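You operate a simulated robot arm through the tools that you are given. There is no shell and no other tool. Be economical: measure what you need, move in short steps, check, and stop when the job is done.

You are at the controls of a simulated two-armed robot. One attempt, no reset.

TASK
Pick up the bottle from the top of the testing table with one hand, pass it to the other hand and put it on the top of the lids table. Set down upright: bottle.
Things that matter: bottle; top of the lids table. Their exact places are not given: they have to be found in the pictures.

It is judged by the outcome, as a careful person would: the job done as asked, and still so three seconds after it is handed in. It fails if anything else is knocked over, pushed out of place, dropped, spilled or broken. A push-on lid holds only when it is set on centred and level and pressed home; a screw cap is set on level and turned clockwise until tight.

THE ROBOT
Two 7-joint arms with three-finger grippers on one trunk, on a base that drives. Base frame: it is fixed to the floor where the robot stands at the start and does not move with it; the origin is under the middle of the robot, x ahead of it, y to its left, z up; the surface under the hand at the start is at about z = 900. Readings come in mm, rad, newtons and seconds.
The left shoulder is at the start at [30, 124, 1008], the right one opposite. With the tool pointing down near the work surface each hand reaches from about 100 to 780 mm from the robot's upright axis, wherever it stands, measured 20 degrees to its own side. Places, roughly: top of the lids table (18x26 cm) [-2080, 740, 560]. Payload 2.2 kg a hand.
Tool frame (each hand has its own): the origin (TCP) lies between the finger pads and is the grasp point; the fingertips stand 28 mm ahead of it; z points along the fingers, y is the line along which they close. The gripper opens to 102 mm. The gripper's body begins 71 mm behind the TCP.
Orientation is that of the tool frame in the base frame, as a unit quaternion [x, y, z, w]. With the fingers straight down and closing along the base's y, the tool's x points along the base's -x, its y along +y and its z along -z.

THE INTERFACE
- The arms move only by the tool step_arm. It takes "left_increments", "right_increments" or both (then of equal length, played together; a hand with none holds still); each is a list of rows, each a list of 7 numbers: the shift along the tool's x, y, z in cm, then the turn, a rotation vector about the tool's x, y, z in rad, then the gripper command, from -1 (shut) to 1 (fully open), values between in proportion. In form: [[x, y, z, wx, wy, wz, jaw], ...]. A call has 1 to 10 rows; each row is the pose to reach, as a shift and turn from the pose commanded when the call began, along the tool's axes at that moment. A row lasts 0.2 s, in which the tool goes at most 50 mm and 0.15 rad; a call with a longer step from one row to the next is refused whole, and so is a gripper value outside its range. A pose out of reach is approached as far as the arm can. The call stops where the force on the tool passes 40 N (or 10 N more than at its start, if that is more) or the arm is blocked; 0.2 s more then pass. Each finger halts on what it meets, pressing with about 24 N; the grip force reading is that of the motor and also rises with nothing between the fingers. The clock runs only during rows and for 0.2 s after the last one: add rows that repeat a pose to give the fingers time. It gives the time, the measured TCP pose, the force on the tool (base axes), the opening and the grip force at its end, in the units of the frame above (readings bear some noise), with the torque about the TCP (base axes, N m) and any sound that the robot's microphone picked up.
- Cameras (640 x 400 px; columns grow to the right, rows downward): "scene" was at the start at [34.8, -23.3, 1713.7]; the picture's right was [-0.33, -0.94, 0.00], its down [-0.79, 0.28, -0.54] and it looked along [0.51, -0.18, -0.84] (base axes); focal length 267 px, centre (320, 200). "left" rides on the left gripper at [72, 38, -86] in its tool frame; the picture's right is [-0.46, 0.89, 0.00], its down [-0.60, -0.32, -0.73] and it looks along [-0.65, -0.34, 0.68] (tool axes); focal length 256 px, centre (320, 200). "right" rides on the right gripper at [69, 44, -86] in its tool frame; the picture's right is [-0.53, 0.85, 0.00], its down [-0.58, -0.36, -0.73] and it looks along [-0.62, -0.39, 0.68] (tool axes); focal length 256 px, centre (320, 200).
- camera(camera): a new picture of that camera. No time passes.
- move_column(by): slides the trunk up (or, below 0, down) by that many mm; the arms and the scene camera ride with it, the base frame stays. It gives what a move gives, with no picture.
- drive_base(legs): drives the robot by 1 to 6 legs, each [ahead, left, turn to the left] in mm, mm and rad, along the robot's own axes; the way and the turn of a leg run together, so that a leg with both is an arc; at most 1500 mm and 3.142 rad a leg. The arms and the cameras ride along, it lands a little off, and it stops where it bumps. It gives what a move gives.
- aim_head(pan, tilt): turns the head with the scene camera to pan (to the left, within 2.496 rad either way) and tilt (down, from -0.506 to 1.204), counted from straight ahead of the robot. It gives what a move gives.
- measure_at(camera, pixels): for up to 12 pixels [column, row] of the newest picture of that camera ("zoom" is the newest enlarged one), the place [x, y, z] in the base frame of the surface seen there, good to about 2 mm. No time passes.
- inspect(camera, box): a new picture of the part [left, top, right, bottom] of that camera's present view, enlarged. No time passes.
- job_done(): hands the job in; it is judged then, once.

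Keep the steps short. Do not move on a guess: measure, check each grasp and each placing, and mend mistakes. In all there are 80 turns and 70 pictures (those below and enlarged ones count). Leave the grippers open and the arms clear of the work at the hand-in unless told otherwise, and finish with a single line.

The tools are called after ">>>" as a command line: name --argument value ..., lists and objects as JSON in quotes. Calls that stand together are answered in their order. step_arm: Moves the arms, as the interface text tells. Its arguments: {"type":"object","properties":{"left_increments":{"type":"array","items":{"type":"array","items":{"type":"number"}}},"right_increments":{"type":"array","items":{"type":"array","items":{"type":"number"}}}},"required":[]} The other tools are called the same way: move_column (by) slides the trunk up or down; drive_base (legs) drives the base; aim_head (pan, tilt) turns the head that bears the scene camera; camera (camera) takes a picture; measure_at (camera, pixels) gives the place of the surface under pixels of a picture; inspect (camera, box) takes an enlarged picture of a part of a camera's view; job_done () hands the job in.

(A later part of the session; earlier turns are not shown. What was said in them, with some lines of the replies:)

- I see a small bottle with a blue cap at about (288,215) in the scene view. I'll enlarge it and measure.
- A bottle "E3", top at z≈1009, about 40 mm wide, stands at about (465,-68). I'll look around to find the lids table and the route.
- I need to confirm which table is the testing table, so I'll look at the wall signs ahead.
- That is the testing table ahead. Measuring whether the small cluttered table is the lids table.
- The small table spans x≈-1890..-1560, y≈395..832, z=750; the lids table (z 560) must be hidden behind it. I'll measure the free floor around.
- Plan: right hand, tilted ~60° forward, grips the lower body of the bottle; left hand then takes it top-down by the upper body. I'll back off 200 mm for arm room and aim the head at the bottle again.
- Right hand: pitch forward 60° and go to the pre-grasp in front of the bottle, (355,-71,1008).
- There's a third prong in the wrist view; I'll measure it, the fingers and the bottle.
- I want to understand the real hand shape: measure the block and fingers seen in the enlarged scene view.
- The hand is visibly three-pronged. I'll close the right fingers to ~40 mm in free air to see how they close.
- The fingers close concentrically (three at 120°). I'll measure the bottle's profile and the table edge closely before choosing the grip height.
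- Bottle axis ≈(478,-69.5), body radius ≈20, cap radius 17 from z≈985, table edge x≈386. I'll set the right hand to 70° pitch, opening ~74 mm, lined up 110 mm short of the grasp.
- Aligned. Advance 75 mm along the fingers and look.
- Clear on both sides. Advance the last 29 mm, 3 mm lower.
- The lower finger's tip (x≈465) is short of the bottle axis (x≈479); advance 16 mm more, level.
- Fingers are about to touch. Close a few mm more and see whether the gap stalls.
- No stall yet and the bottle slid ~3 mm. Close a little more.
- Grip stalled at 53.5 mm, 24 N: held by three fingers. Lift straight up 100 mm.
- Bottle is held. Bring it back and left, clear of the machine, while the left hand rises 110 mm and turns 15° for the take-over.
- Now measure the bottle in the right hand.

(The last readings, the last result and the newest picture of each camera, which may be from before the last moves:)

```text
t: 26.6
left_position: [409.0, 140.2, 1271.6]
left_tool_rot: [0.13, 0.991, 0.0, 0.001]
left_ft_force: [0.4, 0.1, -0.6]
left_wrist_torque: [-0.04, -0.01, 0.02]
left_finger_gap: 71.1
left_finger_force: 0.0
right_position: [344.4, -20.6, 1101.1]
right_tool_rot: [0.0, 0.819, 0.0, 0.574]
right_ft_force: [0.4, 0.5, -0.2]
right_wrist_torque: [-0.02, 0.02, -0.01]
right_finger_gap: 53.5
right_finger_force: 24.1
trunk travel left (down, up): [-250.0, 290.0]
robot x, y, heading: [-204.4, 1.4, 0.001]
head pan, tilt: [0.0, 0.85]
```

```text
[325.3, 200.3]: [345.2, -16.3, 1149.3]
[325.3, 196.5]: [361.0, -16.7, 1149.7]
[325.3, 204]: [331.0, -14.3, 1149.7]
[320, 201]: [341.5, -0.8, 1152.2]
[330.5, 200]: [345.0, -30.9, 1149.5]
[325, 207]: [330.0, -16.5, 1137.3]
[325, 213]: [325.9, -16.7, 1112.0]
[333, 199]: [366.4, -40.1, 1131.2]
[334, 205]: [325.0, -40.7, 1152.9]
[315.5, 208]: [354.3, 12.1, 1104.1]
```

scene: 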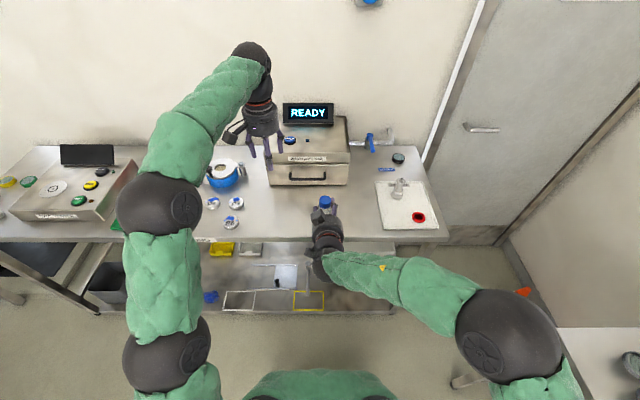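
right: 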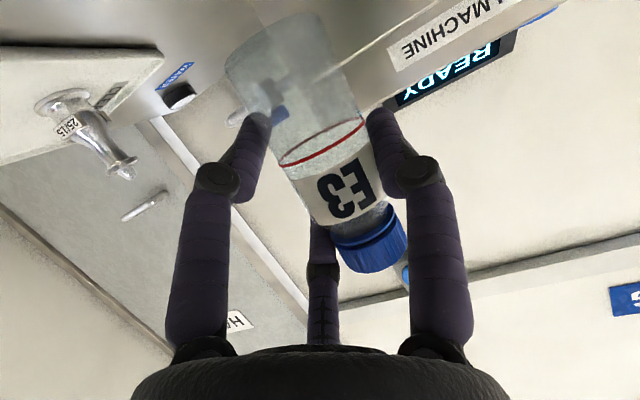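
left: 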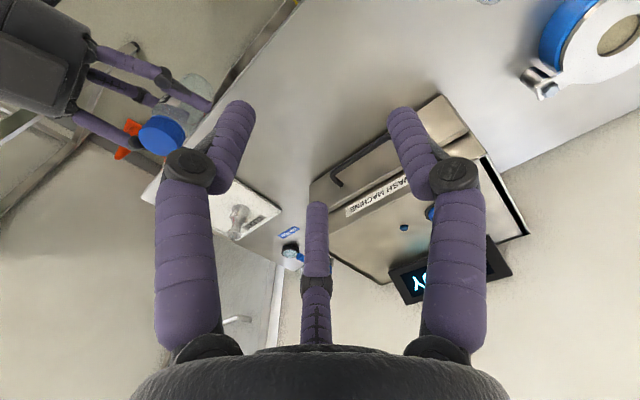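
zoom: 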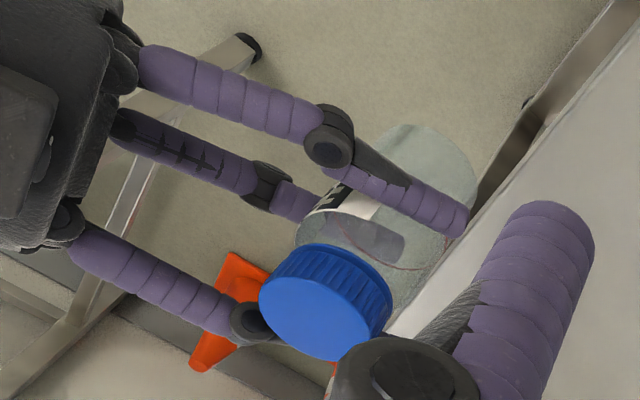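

Cap centre ≈(347,-16), top z≈1150; the right hand's upper finger tops out ≈1131–1142 beside the cap. Move the left hand above the cap at z≈1230 with opening 52 mm.

>>> step_arm --left_increments '[[0.4, -3.4, 0.8, 0, 0, 0, 0.02], [0.8, -6.8, 1.7, 0, 0, 0, 0.02], [1.2, -10.2, 2.5, 0, 0, 0, 0.02], [1.6, -13.5, 3.4, 0, 0, 0, 0.02], [1.98, -16.66, 4.2, 0, 0, 0, 0.02], [1.98, -16.66, 4.2, 0, 0, 0, 0.02]]'

>>> camera --camera "left"

>>> inspect --camera "scene" --box '[270, 120, 390, 240]'

```text
t: 28.0
left_position: [348.3, -20.6, 1231.6]
left_tool_rot: [0.13, 0.991, -0.001, 0.0]
left_ft_force: [-0.3, 0.0, -0.8]
left_wrist_torque: [-0.01, 0.01, 0.02]
left_finger_gap: 52.0
left_finger_force: 0.1
right_position: [342.5, -21.0, 1100.9]
right_tool_rot: [0.001, 0.819, -0.001, 0.573]
right_ft_force: [-0.1, 0.4, 0.2]
right_wrist_torque: [-0.03, 0.02, -0.01]
right_finger_gap: 53.5
right_finger_force: 23.3
trunk travel left (down, up): [-250.0, 290.0]
robot x, y, heading: [-202.7, 1.1, 0.0]
head pan, tilt: [0.0, 0.85]
```

```text
32 pictures are left
```

left: 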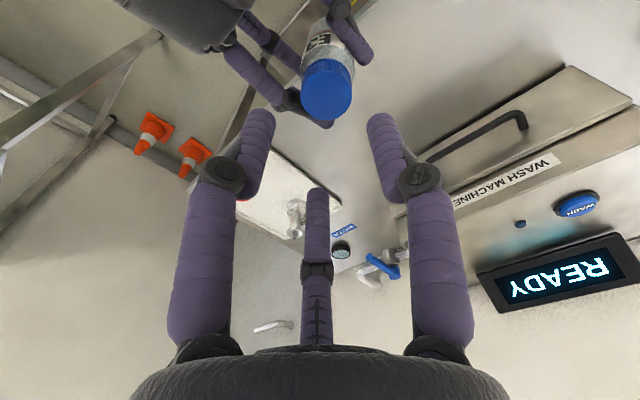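

```text
3.33 times, centred on (330, 180) of scene
```

zoom: 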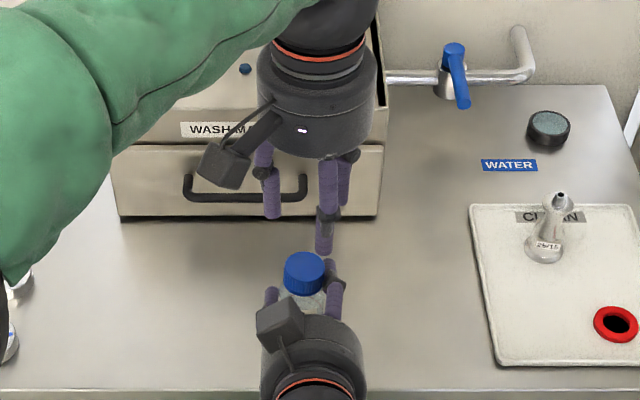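

Measure the cap and the left fingertips.

>>> measure_at --camera "left" --pixels '[[325, 88], [306, 82], [348, 98], [320, 110], [330, 68], [262, 118], [380, 122], [317, 195], [298, 108], [325, 124]]'

>>> measure_at --camera "zoom" --pixels '[[324, 248], [271, 210], [303, 265], [225, 165], [330, 265], [337, 295]]'

```text
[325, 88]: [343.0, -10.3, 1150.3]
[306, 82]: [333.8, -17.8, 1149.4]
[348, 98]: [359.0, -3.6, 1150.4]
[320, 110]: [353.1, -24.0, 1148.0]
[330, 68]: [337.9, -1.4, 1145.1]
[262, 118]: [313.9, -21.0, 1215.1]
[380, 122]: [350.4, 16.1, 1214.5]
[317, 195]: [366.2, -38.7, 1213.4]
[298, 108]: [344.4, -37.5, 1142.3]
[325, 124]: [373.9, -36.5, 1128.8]
```

```text
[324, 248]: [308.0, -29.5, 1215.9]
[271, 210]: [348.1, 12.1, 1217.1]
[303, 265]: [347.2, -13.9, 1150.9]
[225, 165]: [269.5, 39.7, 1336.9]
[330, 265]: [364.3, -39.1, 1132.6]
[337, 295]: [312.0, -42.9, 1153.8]
```

Left TCP needs +5 mm in y. Descend to TCP z≈1176 (tips just around the cap top).

>>> step_arm --left_increments '[[0.24, 0.5, 2, 0, 0, 0, 0.02], [0.24, 0.5, 4, 0, 0, 0, 0.02], [0.24, 0.5, 5.56, 0, 0, 0, 0.02], [0.24, 0.5, 5.56, 0, 0, 0, 0.02]]'

>>> camera --camera "left"

>>> inspect --camera "scene" --box '[290, 160, 370, 230]'

```text
t: 29.0
left_position: [348.7, -12.4, 1175.9]
left_tool_rot: [0.129, 0.992, 0.0, 0.0]
left_ft_force: [1.1, 0.6, 0.5]
left_wrist_torque: [0.02, 0.01, 0.02]
left_finger_gap: 52.0
left_finger_force: 0.1
right_position: [342.5, -22.4, 1102.1]
right_tool_rot: [0.001, 0.819, 0.0, 0.574]
right_ft_force: [-0.7, 0.7, -0.1]
right_wrist_torque: [0.04, 0.0, 0.01]
right_finger_gap: 53.0
right_finger_force: 24.4
trunk travel left (down, up): [-250.0, 290.0]
robot x, y, heading: [-206.4, -1.2, -0.001]
head pan, tilt: [0.0, 0.85]
```

```text
30 pictures are left
```

left: 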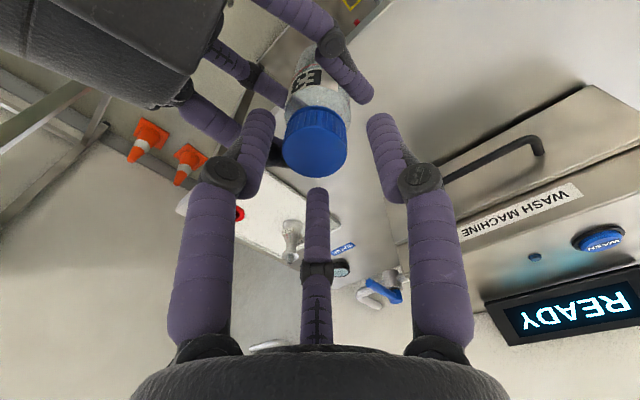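

```text
5.71 times, centred on (330, 195) of scene
```

zoom: 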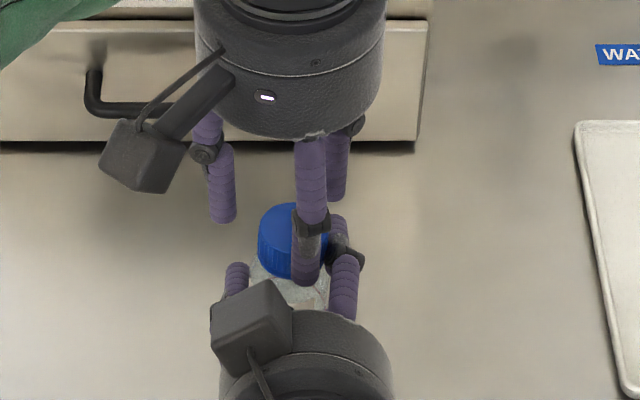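

The cap is centred between the left fingertips in the view (cap ≈(315,140)). Descend 12 mm and close gently.

>>> step_arm --left_increments '[[0, 0, 0.6, 0, 0, 0, 0.02], [0, 0, 1.2, 0, 0, 0, 0.02]]'

>>> inspect --camera "left" --box '[220, 80, 420, 220]'

>>> measure_at --camera "zoom" --pixels '[[300, 200], [100, 120], [500, 120], [310, 330], [280, 120], [340, 210], [250, 210]]'

```text
t: 29.6
left_position: [348.8, -12.0, 1162.1]
left_tool_rot: [0.13, 0.991, 0.0, 0.0]
left_ft_force: [0.2, 0.8, 0.3]
left_wrist_torque: [0.0, 0.02, -0.02]
left_finger_gap: 51.9
left_finger_force: 0.1
right_position: [343.3, -20.8, 1101.0]
right_tool_rot: [0.001, 0.819, 0.0, 0.573]
right_ft_force: [-0.4, 0.4, 0.7]
right_wrist_torque: [0.04, -0.01, 0.0]
right_finger_gap: 52.8
right_finger_force: 23.9
trunk travel left (down, up): [-250.0, 290.0]
robot x, y, heading: [-205.0, 3.1, 0.0]
head pan, tilt: [0.0, 0.85]
```

```text
2.86 times, centred on (320, 150) of left
```

zoom: 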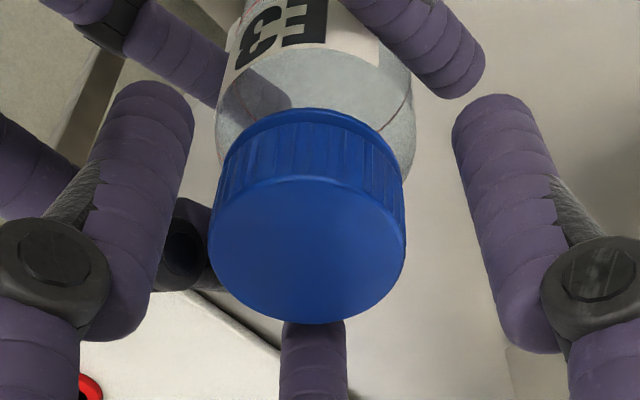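

```text
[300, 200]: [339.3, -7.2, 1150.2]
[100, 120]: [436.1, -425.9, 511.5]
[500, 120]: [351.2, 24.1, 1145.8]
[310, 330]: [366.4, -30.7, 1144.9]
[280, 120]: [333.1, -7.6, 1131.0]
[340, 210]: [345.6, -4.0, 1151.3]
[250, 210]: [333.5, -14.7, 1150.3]
```

Shift 2 mm towards −y and close to about 38 mm.

>>> step_arm --left_increments '[[0.05, -0.22, 0, 0, 0, 0, -0.1], [0.05, -0.22, 0, 0, 0, 0, -0.2], [0.05, -0.22, 0, 0, 0, 0, -0.25]]'

>>> inspect --camera "left" --box '[220, 80, 420, 220]'

```text
t: 30.4
left_position: [347.7, -14.4, 1162.1]
left_tool_rot: [0.131, 0.991, -0.001, 0.001]
left_ft_force: [0.0, 0.4, 0.7]
left_wrist_torque: [0.02, 0.02, 0.03]
left_finger_gap: 38.4
left_finger_force: 0.1
right_position: [343.4, -20.8, 1101.0]
right_tool_rot: [0.0, 0.819, 0.001, 0.573]
right_ft_force: [-0.5, 0.1, -0.3]
right_wrist_torque: [0.01, -0.02, -0.02]
right_finger_gap: 52.7
right_finger_force: 24.1
trunk travel left (down, up): [-250.0, 290.0]
robot x, y, heading: [-204.8, -0.5, -0.004]
head pan, tilt: [0.0, 0.85]
```

```text
2.86 times, centred on (320, 150) of left
```

zoom: 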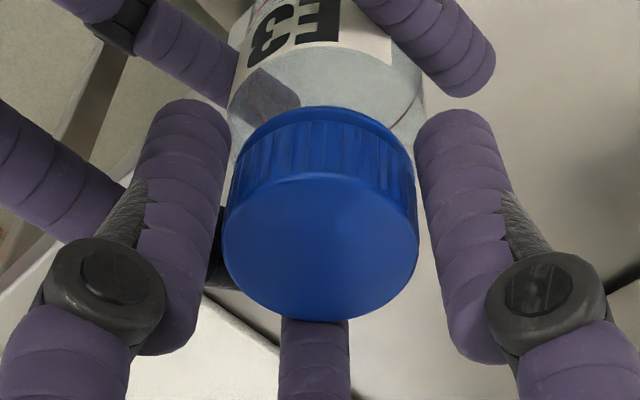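

Well centred, all three fingers around the cap. Close the left grip.

>>> step_arm --left_increments '[[0, 0, 0, 0, 0, 0, -0.4], [0, 0, 0, 0, 0, 0, -0.6], [0, 0, 0, 0, 0, 0, -0.6]]'

```text
t: 31.2
left_position: [347.4, -14.4, 1162.2]
left_tool_rot: [0.131, 0.991, -0.001, 0.001]
left_ft_force: [7.5, -7.4, -1.6]
left_wrist_torque: [-0.17, -0.27, -0.03]
left_finger_gap: 32.3
left_finger_force: 24.0
right_position: [343.6, -21.2, 1101.3]
right_tool_rot: [0.0, 0.819, 0.0, 0.573]
right_ft_force: [-8.7, 6.4, 1.1]
right_wrist_torque: [-0.29, -0.2, 0.08]
right_finger_gap: 52.4
right_finger_force: 23.8
trunk travel left (down, up): [-250.0, 290.0]
robot x, y, heading: [-206.9, -3.6, -0.004]
head pan, tilt: [0.0, 0.85]
```

Left holds the cap (32 mm, 24 N). Now open the right hand in place.

>>> step_arm --right_increments '[[0, 0, 0, 0, 0, 0, 0.2], [0, 0, 0, 0, 0, 0, 0.45], [0, 0, 0, 0, 0, 0, 0.6], [0, 0, 0, 0, 0, 0, 0.6]]'

>>> camera --camera "right"

>>> inspect --camera "left" --box '[160, 20, 440, 220]'

```text
t: 32.2
left_position: [347.5, -14.8, 1162.9]
left_tool_rot: [0.13, 0.992, 0.0, 0.0]
left_ft_force: [0.3, 0.2, 0.0]
left_wrist_torque: [0.0, -0.01, 0.02]
left_finger_gap: 32.2
left_finger_force: 24.2
right_position: [342.4, -21.5, 1101.2]
right_tool_rot: [0.001, 0.819, 0.0, 0.574]
right_ft_force: [0.5, -0.2, -0.4]
right_wrist_torque: [0.02, 0.01, -0.01]
right_finger_gap: 81.5
right_finger_force: 0.1
trunk travel left (down, up): [-250.0, 290.0]
robot x, y, heading: [-205.1, -0.7, 0.002]
head pan, tilt: [0.0, 0.85]
```

```text
26 pictures are left
```

right: 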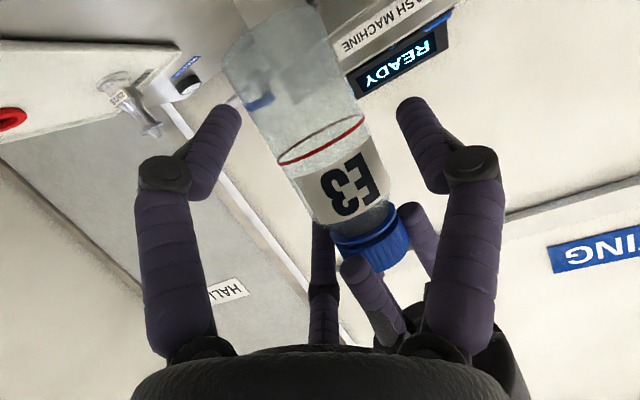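

```text
2.00 times, centred on (300, 120) of left
```

zoom: 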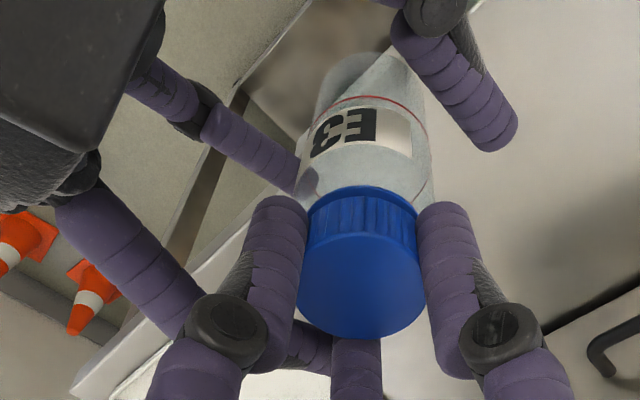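

Bottle is held by the left alone. Retract the right hand along its axis, then park it aside.

>>> step_arm --right_increments '[[0, -0.3, -0.5, 0, 0, 0, 0.6], [0, -0.4, -3, 0, 0, 0, 0.6], [0, -0.4, -6, 0, 0, 0, 0.6], [0, -0.4, -9.5, 0, 0, 0, 0.6], [0, -0.4, -13, 0, 0, 0, 0.6]]'

>>> step_arm --right_increments '[[0, -4.5, 0, 0, 0, 0, 1], [0, -9, 0, 0, 0.12, 0, 1], [0, -13.5, 0, 0, 0.25, 0, 1], [0, -18, 0, 0, 0.39, 0, 1], [0, -22, 0, 0, 0.52, 0, 1]]'

>>> camera --camera "scene"

```text
t: 33.4
left_position: [347.1, -15.3, 1162.9]
left_tool_rot: [0.13, 0.991, 0.0, 0.0]
left_ft_force: [-0.7, 0.1, 0.0]
left_wrist_torque: [-0.01, 0.01, 0.0]
left_finger_gap: 32.3
left_finger_force: 24.1
right_position: [220.5, -23.5, 1143.2]
right_tool_rot: [0.002, 0.819, -0.001, 0.574]
right_ft_force: [0.1, 0.1, 1.1]
right_wrist_torque: [0.04, -0.04, 0.03]
right_finger_gap: 81.6
right_finger_force: 0.2
trunk travel left (down, up): [-250.0, 290.0]
robot x, y, heading: [-203.6, 1.0, -0.004]
head pan, tilt: [0.0, 0.85]
```

```text
t: 34.6
left_position: [348.3, -15.8, 1162.0]
left_tool_rot: [0.13, 0.991, 0.0, 0.0]
left_ft_force: [0.2, -0.2, -0.3]
left_wrist_torque: [0.0, 0.01, 0.0]
left_finger_gap: 32.2
left_finger_force: 24.1
right_position: [224.6, -244.8, 1141.4]
right_tool_rot: [0.002, 0.939, 0.001, 0.343]
right_ft_force: [0.7, -1.3, 0.5]
right_wrist_torque: [-0.03, -0.02, 0.03]
right_finger_gap: 102.0
right_finger_force: 0.0
trunk travel left (down, up): [-250.0, 290.0]
robot x, y, heading: [-203.8, -2.7, -0.005]
head pan, tilt: [0.0, 0.85]
```

```text
24 pictures are left
```

scene: 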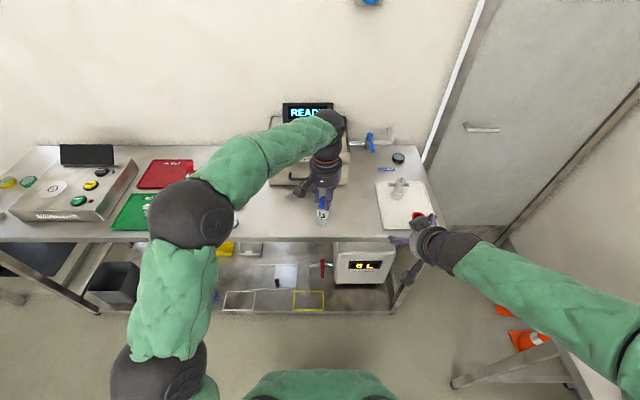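

Handed over; right is aside. I'll draw the bottle in toward the body for the drive and look backward for obstacles.

>>> step_arm --left_increments '[[3.5, -1.0, 0, 0, 0, 0, -0.6], [7.5, 0.5, 0, 0, 0, 0, -0.6], [11.5, 2.5, 0, 0, 0, 0, -0.6], [15.5, 4.5, 0, 0, 0, 0, -0.6], [19, 6, 0, 0, 0, 0, -0.6]]' --right_increments '[[0, 0, -1, 0, 0, 0, 1], [0, 0, -2, 0, 0, 0, 1], [0, 0, -3, 0, 0, 0, 1], [0, 0, -3, 0, 0, 0, 1], [0, 0, -3, 0, 0, 0, 1]]'

>>> aim_head --pan -2.49 --tilt 0.5

>>> camera --camera "scene"

>>> measure_at --camera "scene" --pixels '[[100, 350], [200, 300], [300, 250], [400, 250], [500, 250], [600, 250], [320, 350], [450, 330], [580, 330]]'

```text
t: 35.8
left_position: [179.9, 97.2, 1162.7]
left_tool_rot: [0.129, 0.992, 0.0, 0.001]
left_ft_force: [-0.6, 0.2, -0.7]
left_wrist_torque: [-0.07, -0.04, 0.01]
left_finger_gap: 32.4
left_finger_force: 24.1
right_position: [202.8, -244.8, 1168.1]
right_tool_rot: [0.001, 0.939, 0.001, 0.345]
right_ft_force: [-0.3, 0.4, 0.7]
right_wrist_torque: [-0.02, -0.03, -0.04]
right_finger_gap: 102.2
right_finger_force: 0.1
trunk travel left (down, up): [-250.0, 290.0]
robot x, y, heading: [-202.9, -0.3, -0.003]
head pan, tilt: [0.0, 0.85]
```

```text
t: 38.1
left_position: [181.9, 95.1, 1161.9]
left_tool_rot: [0.131, 0.991, 0.0, 0.0]
left_ft_force: [0.3, 0.3, -0.9]
left_wrist_torque: [0.05, 0.05, 0.0]
left_finger_gap: 32.4
left_finger_force: 23.8
right_position: [202.9, -243.9, 1167.1]
right_tool_rot: [0.0, 0.939, 0.001, 0.344]
right_ft_force: [-0.7, -0.6, 0.0]
right_wrist_torque: [0.02, 0.02, 0.01]
right_finger_gap: 102.1
right_finger_force: 0.1
trunk travel left (down, up): [-250.0, 290.0]
robot x, y, heading: [-206.0, -0.8, -0.004]
head pan, tilt: [-2.491, 0.499]
```

```text
23 pictures are left
```

scene: 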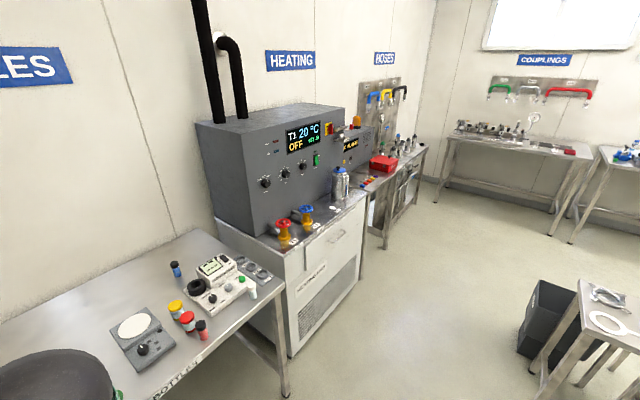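

```text
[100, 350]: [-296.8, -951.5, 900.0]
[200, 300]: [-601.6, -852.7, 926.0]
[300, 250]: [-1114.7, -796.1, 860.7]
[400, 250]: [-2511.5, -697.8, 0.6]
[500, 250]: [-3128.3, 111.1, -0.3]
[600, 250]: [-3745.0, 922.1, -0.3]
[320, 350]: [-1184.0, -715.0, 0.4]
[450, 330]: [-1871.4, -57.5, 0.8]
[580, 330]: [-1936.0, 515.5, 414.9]
```

The corridor between the heating bench (y≈-750) and the bin/table (y≥320) is wide. Back out along y≈-180 to x≈-2700.

>>> drive_base --legs '[[-1000, -180, 0], [-1500, 0, 0]]'

>>> aim_head --pan 0.9 --tilt 0.6

>>> camera --camera "scene"

```text
t: 50.6
left_position: [-2363.6, -43.8, 1162.7]
left_tool_rot: [0.152, 0.988, 0.0, 0.001]
left_ft_force: [0.0, 0.6, -0.6]
left_wrist_torque: [0.0, -0.01, 0.02]
left_finger_gap: 32.1
left_finger_force: 24.0
right_position: [-2355.7, -384.6, 1166.4]
right_tool_rot: [0.021, 0.939, -0.007, 0.344]
right_ft_force: [0.4, 0.0, 0.3]
right_wrist_torque: [-0.02, -0.01, -0.02]
right_finger_gap: 102.3
right_finger_force: 0.0
trunk travel left (down, up): [-250.0, 290.0]
robot x, y, heading: [-2752.7, -126.6, -0.04]
head pan, tilt: [-2.491, 0.499]
```

```text
t: 53.5
left_position: [-2362.9, -44.6, 1162.5]
left_tool_rot: [0.152, 0.988, 0.0, 0.0]
left_ft_force: [0.0, 0.2, 0.6]
left_wrist_torque: [0.0, -0.01, 0.01]
left_finger_gap: 32.3
left_finger_force: 23.7
right_position: [-2356.4, -386.1, 1165.4]
right_tool_rot: [0.021, 0.939, -0.007, 0.344]
right_ft_force: [-1.2, -0.2, -0.1]
right_wrist_torque: [0.01, -0.02, 0.02]
right_finger_gap: 101.9
right_finger_force: 0.1
trunk travel left (down, up): [-250.0, 290.0]
robot x, y, heading: [-2750.4, -127.0, -0.048]
head pan, tilt: [0.901, 0.6]
```

```text
22 pictures are left
```

scene: 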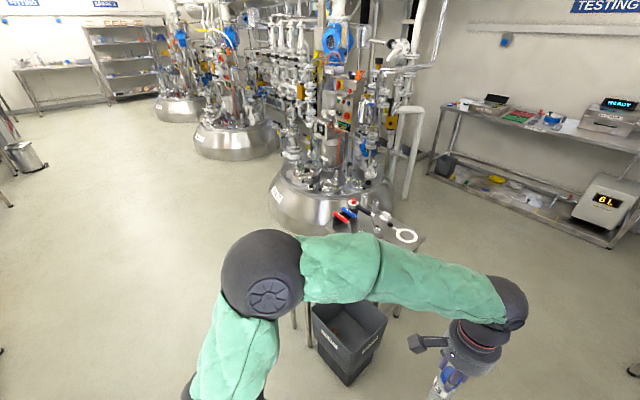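

Way left is clear. Drive left ~740 mm, correcting the heading, then look at the lids table.

>>> drive_base --legs '[[30, 740, 0.045]]'

>>> aim_head --pan 0.1 --tilt 0.85

>>> camera --camera "scene"

```text
t: 57.5
left_position: [-2317.1, 702.7, 1161.3]
left_tool_rot: [0.133, 0.991, 0.0, 0.0]
left_ft_force: [-0.5, 0.2, -0.6]
left_wrist_torque: [-0.01, -0.01, -0.02]
left_finger_gap: 32.2
left_finger_force: 24.1
right_position: [-2297.8, 362.7, 1167.5]
right_tool_rot: [0.004, 0.939, -0.001, 0.345]
right_ft_force: [-0.2, -0.7, 0.2]
right_wrist_torque: [-0.03, -0.02, -0.01]
right_finger_gap: 102.0
right_finger_force: 0.0
trunk travel left (down, up): [-250.0, 290.0]
robot x, y, heading: [-2702.3, 613.6, -0.01]
head pan, tilt: [0.901, 0.6]
```

```text
t: 58.6
left_position: [-2316.9, 702.1, 1162.4]
left_tool_rot: [0.133, 0.991, 0.0, 0.001]
left_ft_force: [0.6, 0.2, 0.4]
left_wrist_torque: [0.0, 0.0, 0.01]
left_finger_gap: 32.4
left_finger_force: 23.6
right_position: [-2298.4, 362.6, 1166.4]
right_tool_rot: [0.005, 0.939, -0.001, 0.344]
right_ft_force: [0.1, 0.5, -0.8]
right_wrist_torque: [-0.01, 0.01, 0.01]
right_finger_gap: 102.1
right_finger_force: 0.1
trunk travel left (down, up): [-250.0, 290.0]
robot x, y, heading: [-2703.0, 610.6, -0.004]
head pan, tilt: [0.099, 0.85]
```

```text
21 pictures are left
```

scene: 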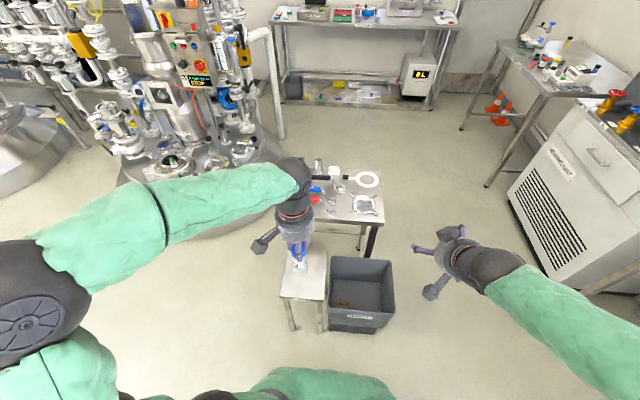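

The lids table is now visible around (303,275). Enlarge and measure it.

>>> inspect --camera "scene" --box '[255, 210, 415, 340]'

>>> measure_at --camera "scene" --pixels '[[282, 292], [323, 300], [305, 285], [325, 265], [318, 255], [285, 275], [340, 215], [310, 225], [335, 265], [385, 265]]'

```text
3.08 times, centred on (335, 275) of scene
```

zoom: 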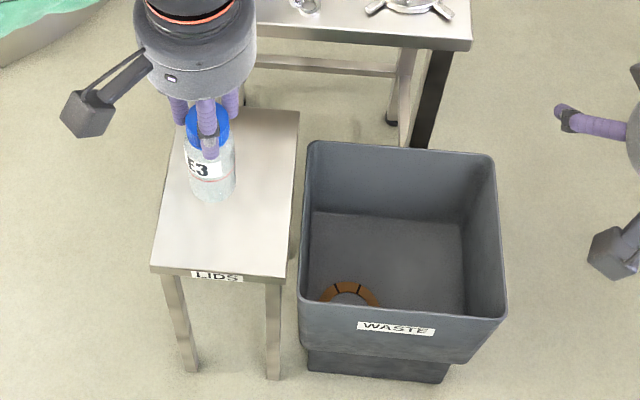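

```text
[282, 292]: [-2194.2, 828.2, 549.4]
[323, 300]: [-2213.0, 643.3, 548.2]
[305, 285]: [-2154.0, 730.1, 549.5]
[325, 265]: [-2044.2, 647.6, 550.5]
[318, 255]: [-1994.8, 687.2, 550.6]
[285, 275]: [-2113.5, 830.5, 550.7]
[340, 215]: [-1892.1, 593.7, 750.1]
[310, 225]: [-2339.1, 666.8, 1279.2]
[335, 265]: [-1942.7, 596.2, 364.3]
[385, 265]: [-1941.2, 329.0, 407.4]
```

The table top is bare: x≈-2210..-1950, y≈645..830, z≈550. Measure the held bottle for tilt and base height.

>>> inspect --camera "scene" --box '[275, 225, 325, 280]'

>>> inspect --camera "right" --box '[0, 0, 640, 400]'

>>> measure_at --camera "scene" --pixels '[[302, 272], [302, 274], [302, 268], [302, 262], [301, 253], [296, 262], [308, 262], [297, 270], [308, 270]]'

```text
7.27 times, centred on (300, 252) of scene
```

zoom: 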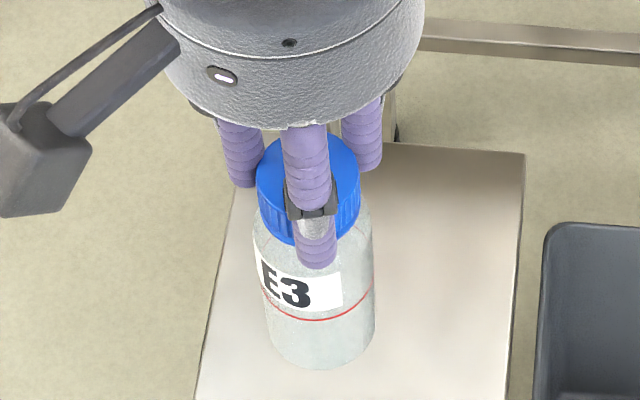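

```text
1.00 times, centred on (320, 200) of right (not enlarged: the box is as wide or as high as the picture)
```

zoom: 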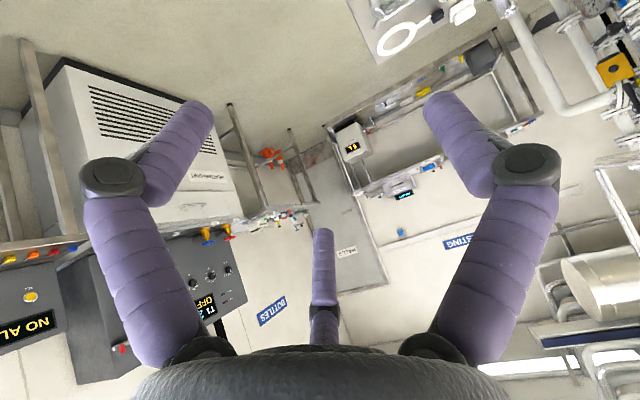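

```text
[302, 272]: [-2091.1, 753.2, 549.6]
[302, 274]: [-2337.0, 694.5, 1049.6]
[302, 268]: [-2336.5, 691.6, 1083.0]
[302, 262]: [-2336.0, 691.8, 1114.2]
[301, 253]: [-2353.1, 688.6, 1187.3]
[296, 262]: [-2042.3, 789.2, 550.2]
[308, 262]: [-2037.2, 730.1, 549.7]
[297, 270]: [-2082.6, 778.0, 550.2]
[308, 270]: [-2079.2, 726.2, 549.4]
```

Bottle's base is ≈122 mm below the TCP with a ~2° lean. Lower the trunk 250 mm, then move over the table centre while levelling 2°.

>>> move_column --by -245

>>> step_arm --left_increments '[[-4, 2, 0, 0.01, -0.003, 0, -0.6], [-8, 4, 0, 0.02, -0.006, 0, -0.6], [-12, 6, 0, 0.03, -0.008, 0, -0.6], [-16.5, 8, 0, 0.03, -0.008, 0, -0.6], [-21, 9.3, 0, 0.03, -0.008, 0, -0.6], [-21, 9.3, 0, 0.03, -0.008, 0, -0.6]]'

>>> camera --camera "left"

>>> camera --camera "scene"

```text
t: 61.1
left_position: [-2316.6, 702.2, 916.9]
left_tool_rot: [0.132, 0.991, 0.0, 0.0]
left_ft_force: [0.2, 0.0, -0.3]
left_wrist_torque: [-0.02, 0.01, 0.01]
left_finger_gap: 32.4
left_finger_force: 23.6
right_position: [-2297.5, 362.7, 921.2]
right_tool_rot: [0.004, 0.939, -0.001, 0.343]
right_ft_force: [0.2, -0.5, 0.9]
right_wrist_torque: [0.01, -0.01, -0.02]
right_finger_gap: 102.0
right_finger_force: 0.1
trunk travel left (down, up): [-5.0, 535.0]
robot x, y, heading: [-2706.3, 610.2, -0.01]
head pan, tilt: [0.099, 0.85]
```

```text
t: 62.5
left_position: [-2091.5, 735.7, 917.5]
left_tool_rot: [0.133, 0.991, -0.015, 0.002]
left_ft_force: [0.1, -1.1, -0.1]
left_wrist_torque: [0.01, -0.01, -0.02]
left_finger_gap: 32.3
left_finger_force: 24.1
right_position: [-2296.8, 361.5, 921.5]
right_tool_rot: [0.004, 0.939, 0.0, 0.344]
right_ft_force: [0.3, 0.2, 0.3]
right_wrist_torque: [-0.02, 0.02, 0.01]
right_finger_gap: 102.1
right_finger_force: 0.0
trunk travel left (down, up): [-5.0, 535.0]
robot x, y, heading: [-2706.0, 607.9, -0.011]
head pan, tilt: [0.099, 0.85]
```

```text
17 pictures are left
```

left: 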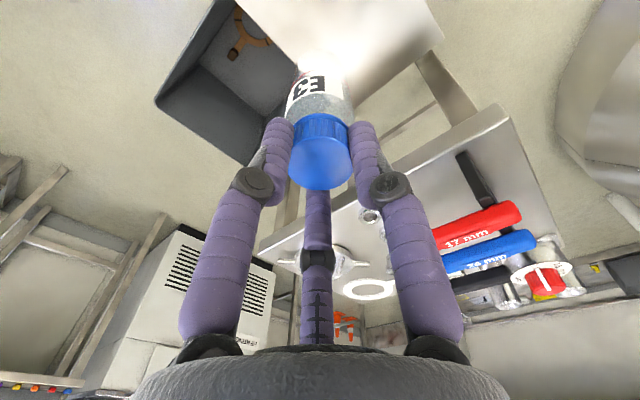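

```text
16 pictures are left
```

scene: 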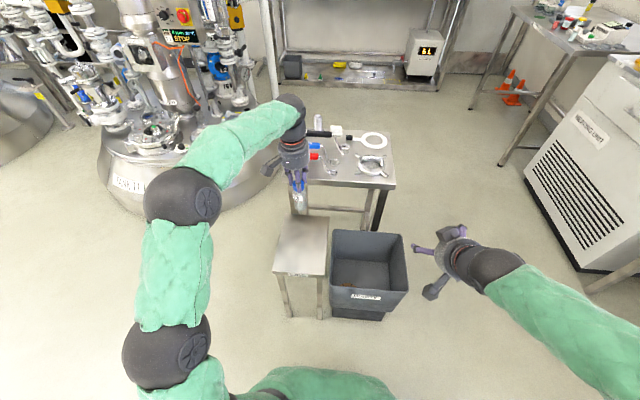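

Over the table at TCP (-2091,736,917). Descend to TCP z≈700 (base ≈28 mm above top).

>>> step_arm --left_increments '[[0.04, 0.14, 4.3, 0, 0, 0, -0.6], [0.08, 0.28, 8.6, 0, 0, 0, -0.6], [0.12, 0.4, 13, 0, 0, 0, -0.6], [0.16, 0.52, 17.4, 0, 0, 0, -0.6], [0.18, 0.66, 21.7, 0, 0, 0, -0.6], [0.18, 0.66, 21.7, 0, 0, 0, -0.6]]'

>>> aim_head --pan 0.19 --tilt 0.9

>>> inspect --camera "scene" --box '[260, 140, 380, 240]'

```text
t: 63.9
left_position: [-2089.9, 735.5, 698.8]
left_tool_rot: [0.133, 0.991, -0.015, 0.003]
left_ft_force: [-0.2, 0.0, 0.0]
left_wrist_torque: [0.01, 0.0, -0.03]
left_finger_gap: 32.4
left_finger_force: 23.5
right_position: [-2297.8, 362.4, 921.4]
right_tool_rot: [0.004, 0.939, 0.0, 0.344]
right_ft_force: [0.2, 0.8, 0.7]
right_wrist_torque: [-0.04, -0.02, 0.0]
right_finger_gap: 102.0
right_finger_force: 0.1
trunk travel left (down, up): [-5.0, 535.0]
robot x, y, heading: [-2703.6, 608.6, -0.008]
head pan, tilt: [0.099, 0.85]
```

```text
t: 64.6
left_position: [-2090.2, 735.8, 700.3]
left_tool_rot: [0.133, 0.991, -0.014, 0.002]
left_ft_force: [-0.2, 0.6, -0.4]
left_wrist_torque: [0.01, 0.01, 0.0]
left_finger_gap: 32.5
left_finger_force: 24.4
right_position: [-2296.4, 362.3, 921.7]
right_tool_rot: [0.004, 0.939, -0.001, 0.344]
right_ft_force: [1.0, 0.2, 1.1]
right_wrist_torque: [-0.01, -0.03, 0.02]
right_finger_gap: 101.9
right_finger_force: 0.0
trunk travel left (down, up): [-5.0, 535.0]
robot x, y, heading: [-2700.9, 609.0, -0.004]
head pan, tilt: [0.19, 0.901]
```

```text
4.00 times, centred on (320, 190) of scene
```

zoom: 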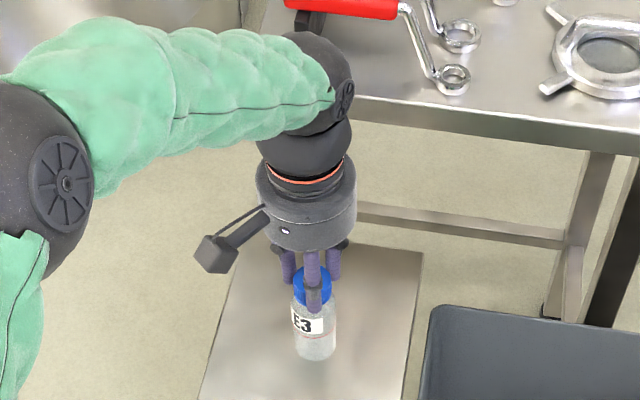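

Well over the table. Descend 22 mm, then feel for contact in small steps.

>>> step_arm --left_increments '[[0, 0.03, 1.2, 0, 0, 0, -0.6], [0, 0.06, 2.2, 0, 0, 0, -0.6], [0, 0.06, 2.2, 0, 0, 0, -0.6]]'

>>> step_arm --left_increments '[[0, 0, 0.2, 0, 0, 0, -0.6], [0, 0, 0.4, 0, 0, 0, -0.6]]'

>>> step_arm --left_increments '[[0, 0, 0.2, 0, 0, 0, -0.6]]'

```text
t: 65.4
left_position: [-2090.0, 735.4, 678.6]
left_tool_rot: [0.133, 0.991, -0.016, 0.003]
left_ft_force: [0.3, 0.9, -0.8]
left_wrist_torque: [-0.02, 0.0, 0.0]
left_finger_gap: 32.0
left_finger_force: 23.8
right_position: [-2296.9, 362.5, 921.3]
right_tool_rot: [0.004, 0.939, -0.001, 0.343]
right_ft_force: [0.2, -0.2, 0.3]
right_wrist_torque: [-0.01, 0.01, 0.01]
right_finger_gap: 102.2
right_finger_force: 0.0
trunk travel left (down, up): [-5.0, 535.0]
robot x, y, heading: [-2703.2, 611.6, -0.01]
head pan, tilt: [0.19, 0.901]
```

```text
t: 66.0
left_position: [-2089.7, 735.1, 673.9]
left_tool_rot: [0.133, 0.991, -0.016, 0.001]
left_ft_force: [-0.5, -0.4, -0.3]
left_wrist_torque: [-0.01, -0.01, 0.02]
left_finger_gap: 32.3
left_finger_force: 24.4
right_position: [-2296.7, 363.7, 921.0]
right_tool_rot: [0.004, 0.939, -0.001, 0.344]
right_ft_force: [0.1, 0.3, 0.5]
right_wrist_torque: [0.01, -0.01, -0.02]
right_finger_gap: 101.8
right_finger_force: 0.1
trunk travel left (down, up): [-5.0, 535.0]
robot x, y, heading: [-2705.1, 604.3, -0.007]
head pan, tilt: [0.19, 0.901]
```

```text
t: 66.4
left_position: [-2089.5, 735.9, 672.9]
left_tool_rot: [0.134, 0.991, -0.015, 0.002]
left_ft_force: [-0.2, 0.3, -1.0]
left_wrist_torque: [0.01, 0.01, -0.01]
left_finger_gap: 32.0
left_finger_force: 24.1
right_position: [-2296.7, 362.2, 921.2]
right_tool_rot: [0.003, 0.939, -0.001, 0.344]
right_ft_force: [0.7, -0.2, 0.0]
right_wrist_torque: [-0.01, -0.03, 0.01]
right_finger_gap: 102.3
right_finger_force: 0.0
trunk travel left (down, up): [-5.0, 535.0]
robot x, y, heading: [-2704.5, 614.8, -0.003]
head pan, tilt: [0.19, 0.901]
```

No contact yet at TCP z≈672.5. Continue in 2 mm steps and look.

>>> step_arm --left_increments '[[0, 0, 0.2, 0, 0, 0, -0.6]]'

>>> step_arm --left_increments '[[0, 0, 0.2, 0, 0, 0, -0.6]]'

>>> inspect --camera "scene" --box '[305, 195, 365, 245]'

```text
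t: 66.8
left_position: [-2090.5, 736.4, 671.3]
left_tool_rot: [0.133, 0.991, -0.015, 0.003]
left_ft_force: [-1.4, -1.3, 7.6]
left_wrist_torque: [-0.05, 0.19, -0.04]
left_finger_gap: 32.1
left_finger_force: 24.2
right_position: [-2299.1, 362.3, 922.7]
right_tool_rot: [0.004, 0.939, -0.001, 0.345]
right_ft_force: [-0.2, -0.1, 0.4]
right_wrist_torque: [0.02, -0.01, 0.04]
right_finger_gap: 102.0
right_finger_force: 0.1
trunk travel left (down, up): [-5.0, 535.0]
robot x, y, heading: [-2703.2, 605.7, -0.01]
head pan, tilt: [0.19, 0.901]
```

```text
t: 67.2
left_position: [-2089.4, 735.9, 672.4]
left_tool_rot: [0.133, 0.991, -0.014, 0.005]
left_ft_force: [-3.4, -1.0, 20.3]
left_wrist_torque: [0.05, 0.36, 0.02]
left_finger_gap: 32.3
left_finger_force: 23.9
right_position: [-2298.1, 361.5, 921.7]
right_tool_rot: [0.004, 0.939, -0.001, 0.345]
right_ft_force: [0.1, -1.4, -0.5]
right_wrist_torque: [0.0, 0.02, 0.03]
right_finger_gap: 102.0
right_finger_force: 0.0
trunk travel left (down, up): [-5.0, 535.0]
robot x, y, heading: [-2703.5, 612.8, -0.006]
head pan, tilt: [0.19, 0.901]
```

```text
8.00 times, centred on (335, 220) of scene
```

zoom: 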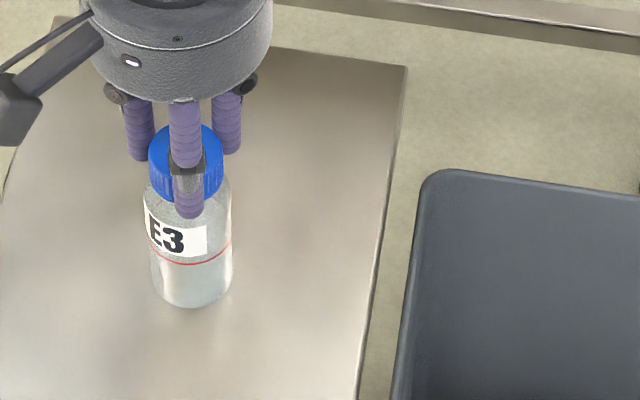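

Contact at 20 N: standing on the table. Ease up 3 mm of command to relieve the pressure, then open gradually.

>>> step_arm --left_increments '[[0, 0, -0.25, 0, 0, 0, -0.6], [0, 0, -0.25, 0, 0, 0, -0.6]]'

>>> step_arm --left_increments '[[0, 0, 0, 0, 0, 0, -0.3], [0, 0, 0, 0, 0, 0, -0.2], [0, 0, 0, 0, 0, 0, -0.05], [0, 0, 0, 0, 0, 0, 0.15], [0, 0, 0, 0, 0, 0, 0.3], [0, 0, 0, 0, 0, 0, 0.3]]'

>>> inspect --camera "scene" --box '[305, 195, 365, 245]'

```text
t: 67.8
left_position: [-2089.1, 736.5, 671.7]
left_tool_rot: [0.133, 0.991, -0.015, 0.004]
left_ft_force: [3.1, -0.9, 14.3]
left_wrist_torque: [-0.03, -0.41, -0.04]
left_finger_gap: 32.4
left_finger_force: 24.2
right_position: [-2298.3, 361.0, 922.2]
right_tool_rot: [0.003, 0.939, -0.001, 0.345]
right_ft_force: [-0.1, 0.7, -0.4]
right_wrist_torque: [0.04, 0.01, 0.0]
right_finger_gap: 102.1
right_finger_force: 0.2
trunk travel left (down, up): [-5.0, 535.0]
robot x, y, heading: [-2703.3, 608.1, -0.009]
head pan, tilt: [0.19, 0.901]
```

```text
t: 69.2
left_position: [-2089.5, 736.0, 669.9]
left_tool_rot: [0.133, 0.991, -0.016, 0.001]
left_ft_force: [-0.2, 0.6, 0.0]
left_wrist_torque: [0.0, 0.01, -0.03]
left_finger_gap: 66.4
left_finger_force: 0.1
right_position: [-2297.3, 361.8, 920.9]
right_tool_rot: [0.004, 0.939, 0.0, 0.343]
right_ft_force: [-0.5, 0.4, 0.8]
right_wrist_torque: [-0.02, 0.02, 0.0]
right_finger_gap: 102.0
right_finger_force: 0.0
trunk travel left (down, up): [-5.0, 535.0]
robot x, y, heading: [-2702.6, 607.4, -0.011]
head pan, tilt: [0.19, 0.901]
```

```text
8.00 times, centred on (335, 220) of scene
```

zoom: 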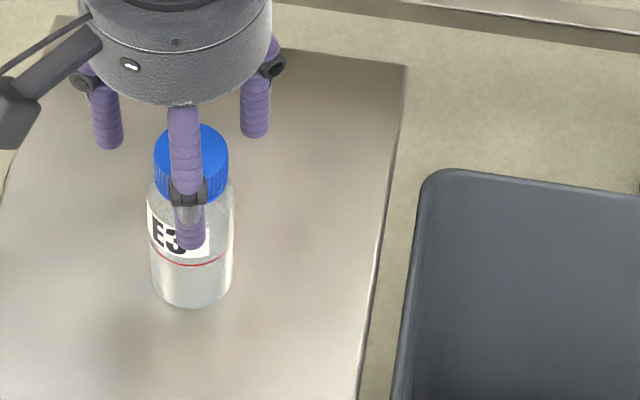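

Released, the bottle stands free. Raise the hand straight up 150 mm, then move it back and to the side.

>>> step_arm --left_increments '[[-0.02, -0.05, -2, 0, 0, 0, 0.3], [-0.04, -0.12, -4, 0, 0, 0, 0.3], [-0.06, -0.2, -7, 0, 0, 0, 0.3], [-0.08, -0.3, -11, 0, 0, 0, 0.6], [-0.1, -0.4, -15, 0, 0, 0, 1], [-0.1, -0.4, -18, 0, 0, 0, 1]]'

>>> step_arm --left_increments '[[4, 0, -2, 0, 0, 0, 1], [8, 0, -4, 0, 0, 0, 1], [12, 2, -4, 0, 0, 0, 1], [16, 4, -4, 0, 0, 0, 1]]'

>>> inspect --camera "scene" --box '[250, 130, 410, 270]'

>>> inspect --camera "scene" --box '[305, 185, 365, 245]'

```text
t: 70.6
left_position: [-2089.4, 737.7, 854.0]
left_tool_rot: [0.134, 0.991, -0.016, 0.002]
left_ft_force: [-0.5, 0.4, 0.4]
left_wrist_torque: [0.02, 0.0, 0.01]
left_finger_gap: 101.6
left_finger_force: 0.1
right_position: [-2296.9, 362.1, 921.6]
right_tool_rot: [0.004, 0.939, -0.001, 0.344]
right_ft_force: [0.4, 0.4, -0.9]
right_wrist_torque: [-0.02, 0.01, 0.01]
right_finger_gap: 101.9
right_finger_force: 0.0
trunk travel left (down, up): [-5.0, 535.0]
robot x, y, heading: [-2708.8, 610.1, -0.011]
head pan, tilt: [0.19, 0.901]
```

```text
t: 71.6
left_position: [-2231.4, 819.8, 886.9]
left_tool_rot: [0.134, 0.991, -0.016, 0.003]
left_ft_force: [-0.3, 0.2, 1.1]
left_wrist_torque: [0.02, -0.02, -0.02]
left_finger_gap: 102.2
left_finger_force: 0.2
right_position: [-2298.3, 363.3, 922.0]
right_tool_rot: [0.004, 0.939, -0.001, 0.344]
right_ft_force: [-0.7, 0.3, 0.0]
right_wrist_torque: [0.02, 0.02, 0.02]
right_finger_gap: 102.3
right_finger_force: 0.0
trunk travel left (down, up): [-5.0, 535.0]
robot x, y, heading: [-2704.0, 607.1, -0.01]
head pan, tilt: [0.19, 0.901]
```

```text
2.86 times, centred on (330, 200) of scene
```

zoom: 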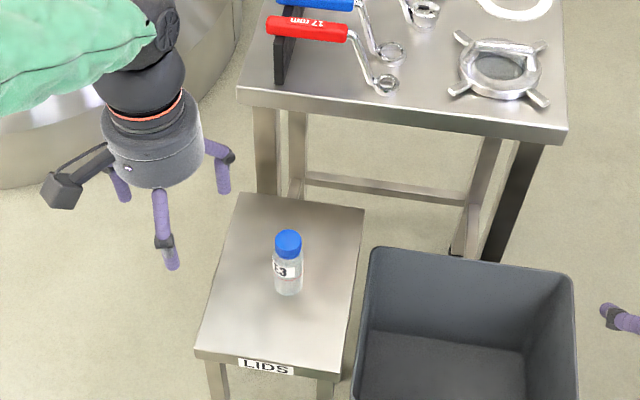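

```text
6.67 times, centred on (335, 215) of scene
```

zoom: 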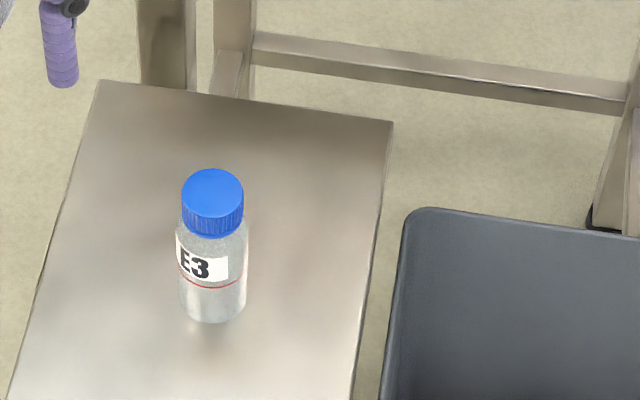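

The bottle stands upright near the middle of the lids table. Both grippers are open and clear, so I'm handing in.

>>> job_done

```text
The job is handed in.
```

Bottle E3 was picked up from the testing table with the right hand, passed to the left hand, and set upright near the middle of the lids table, and the job is handed in.
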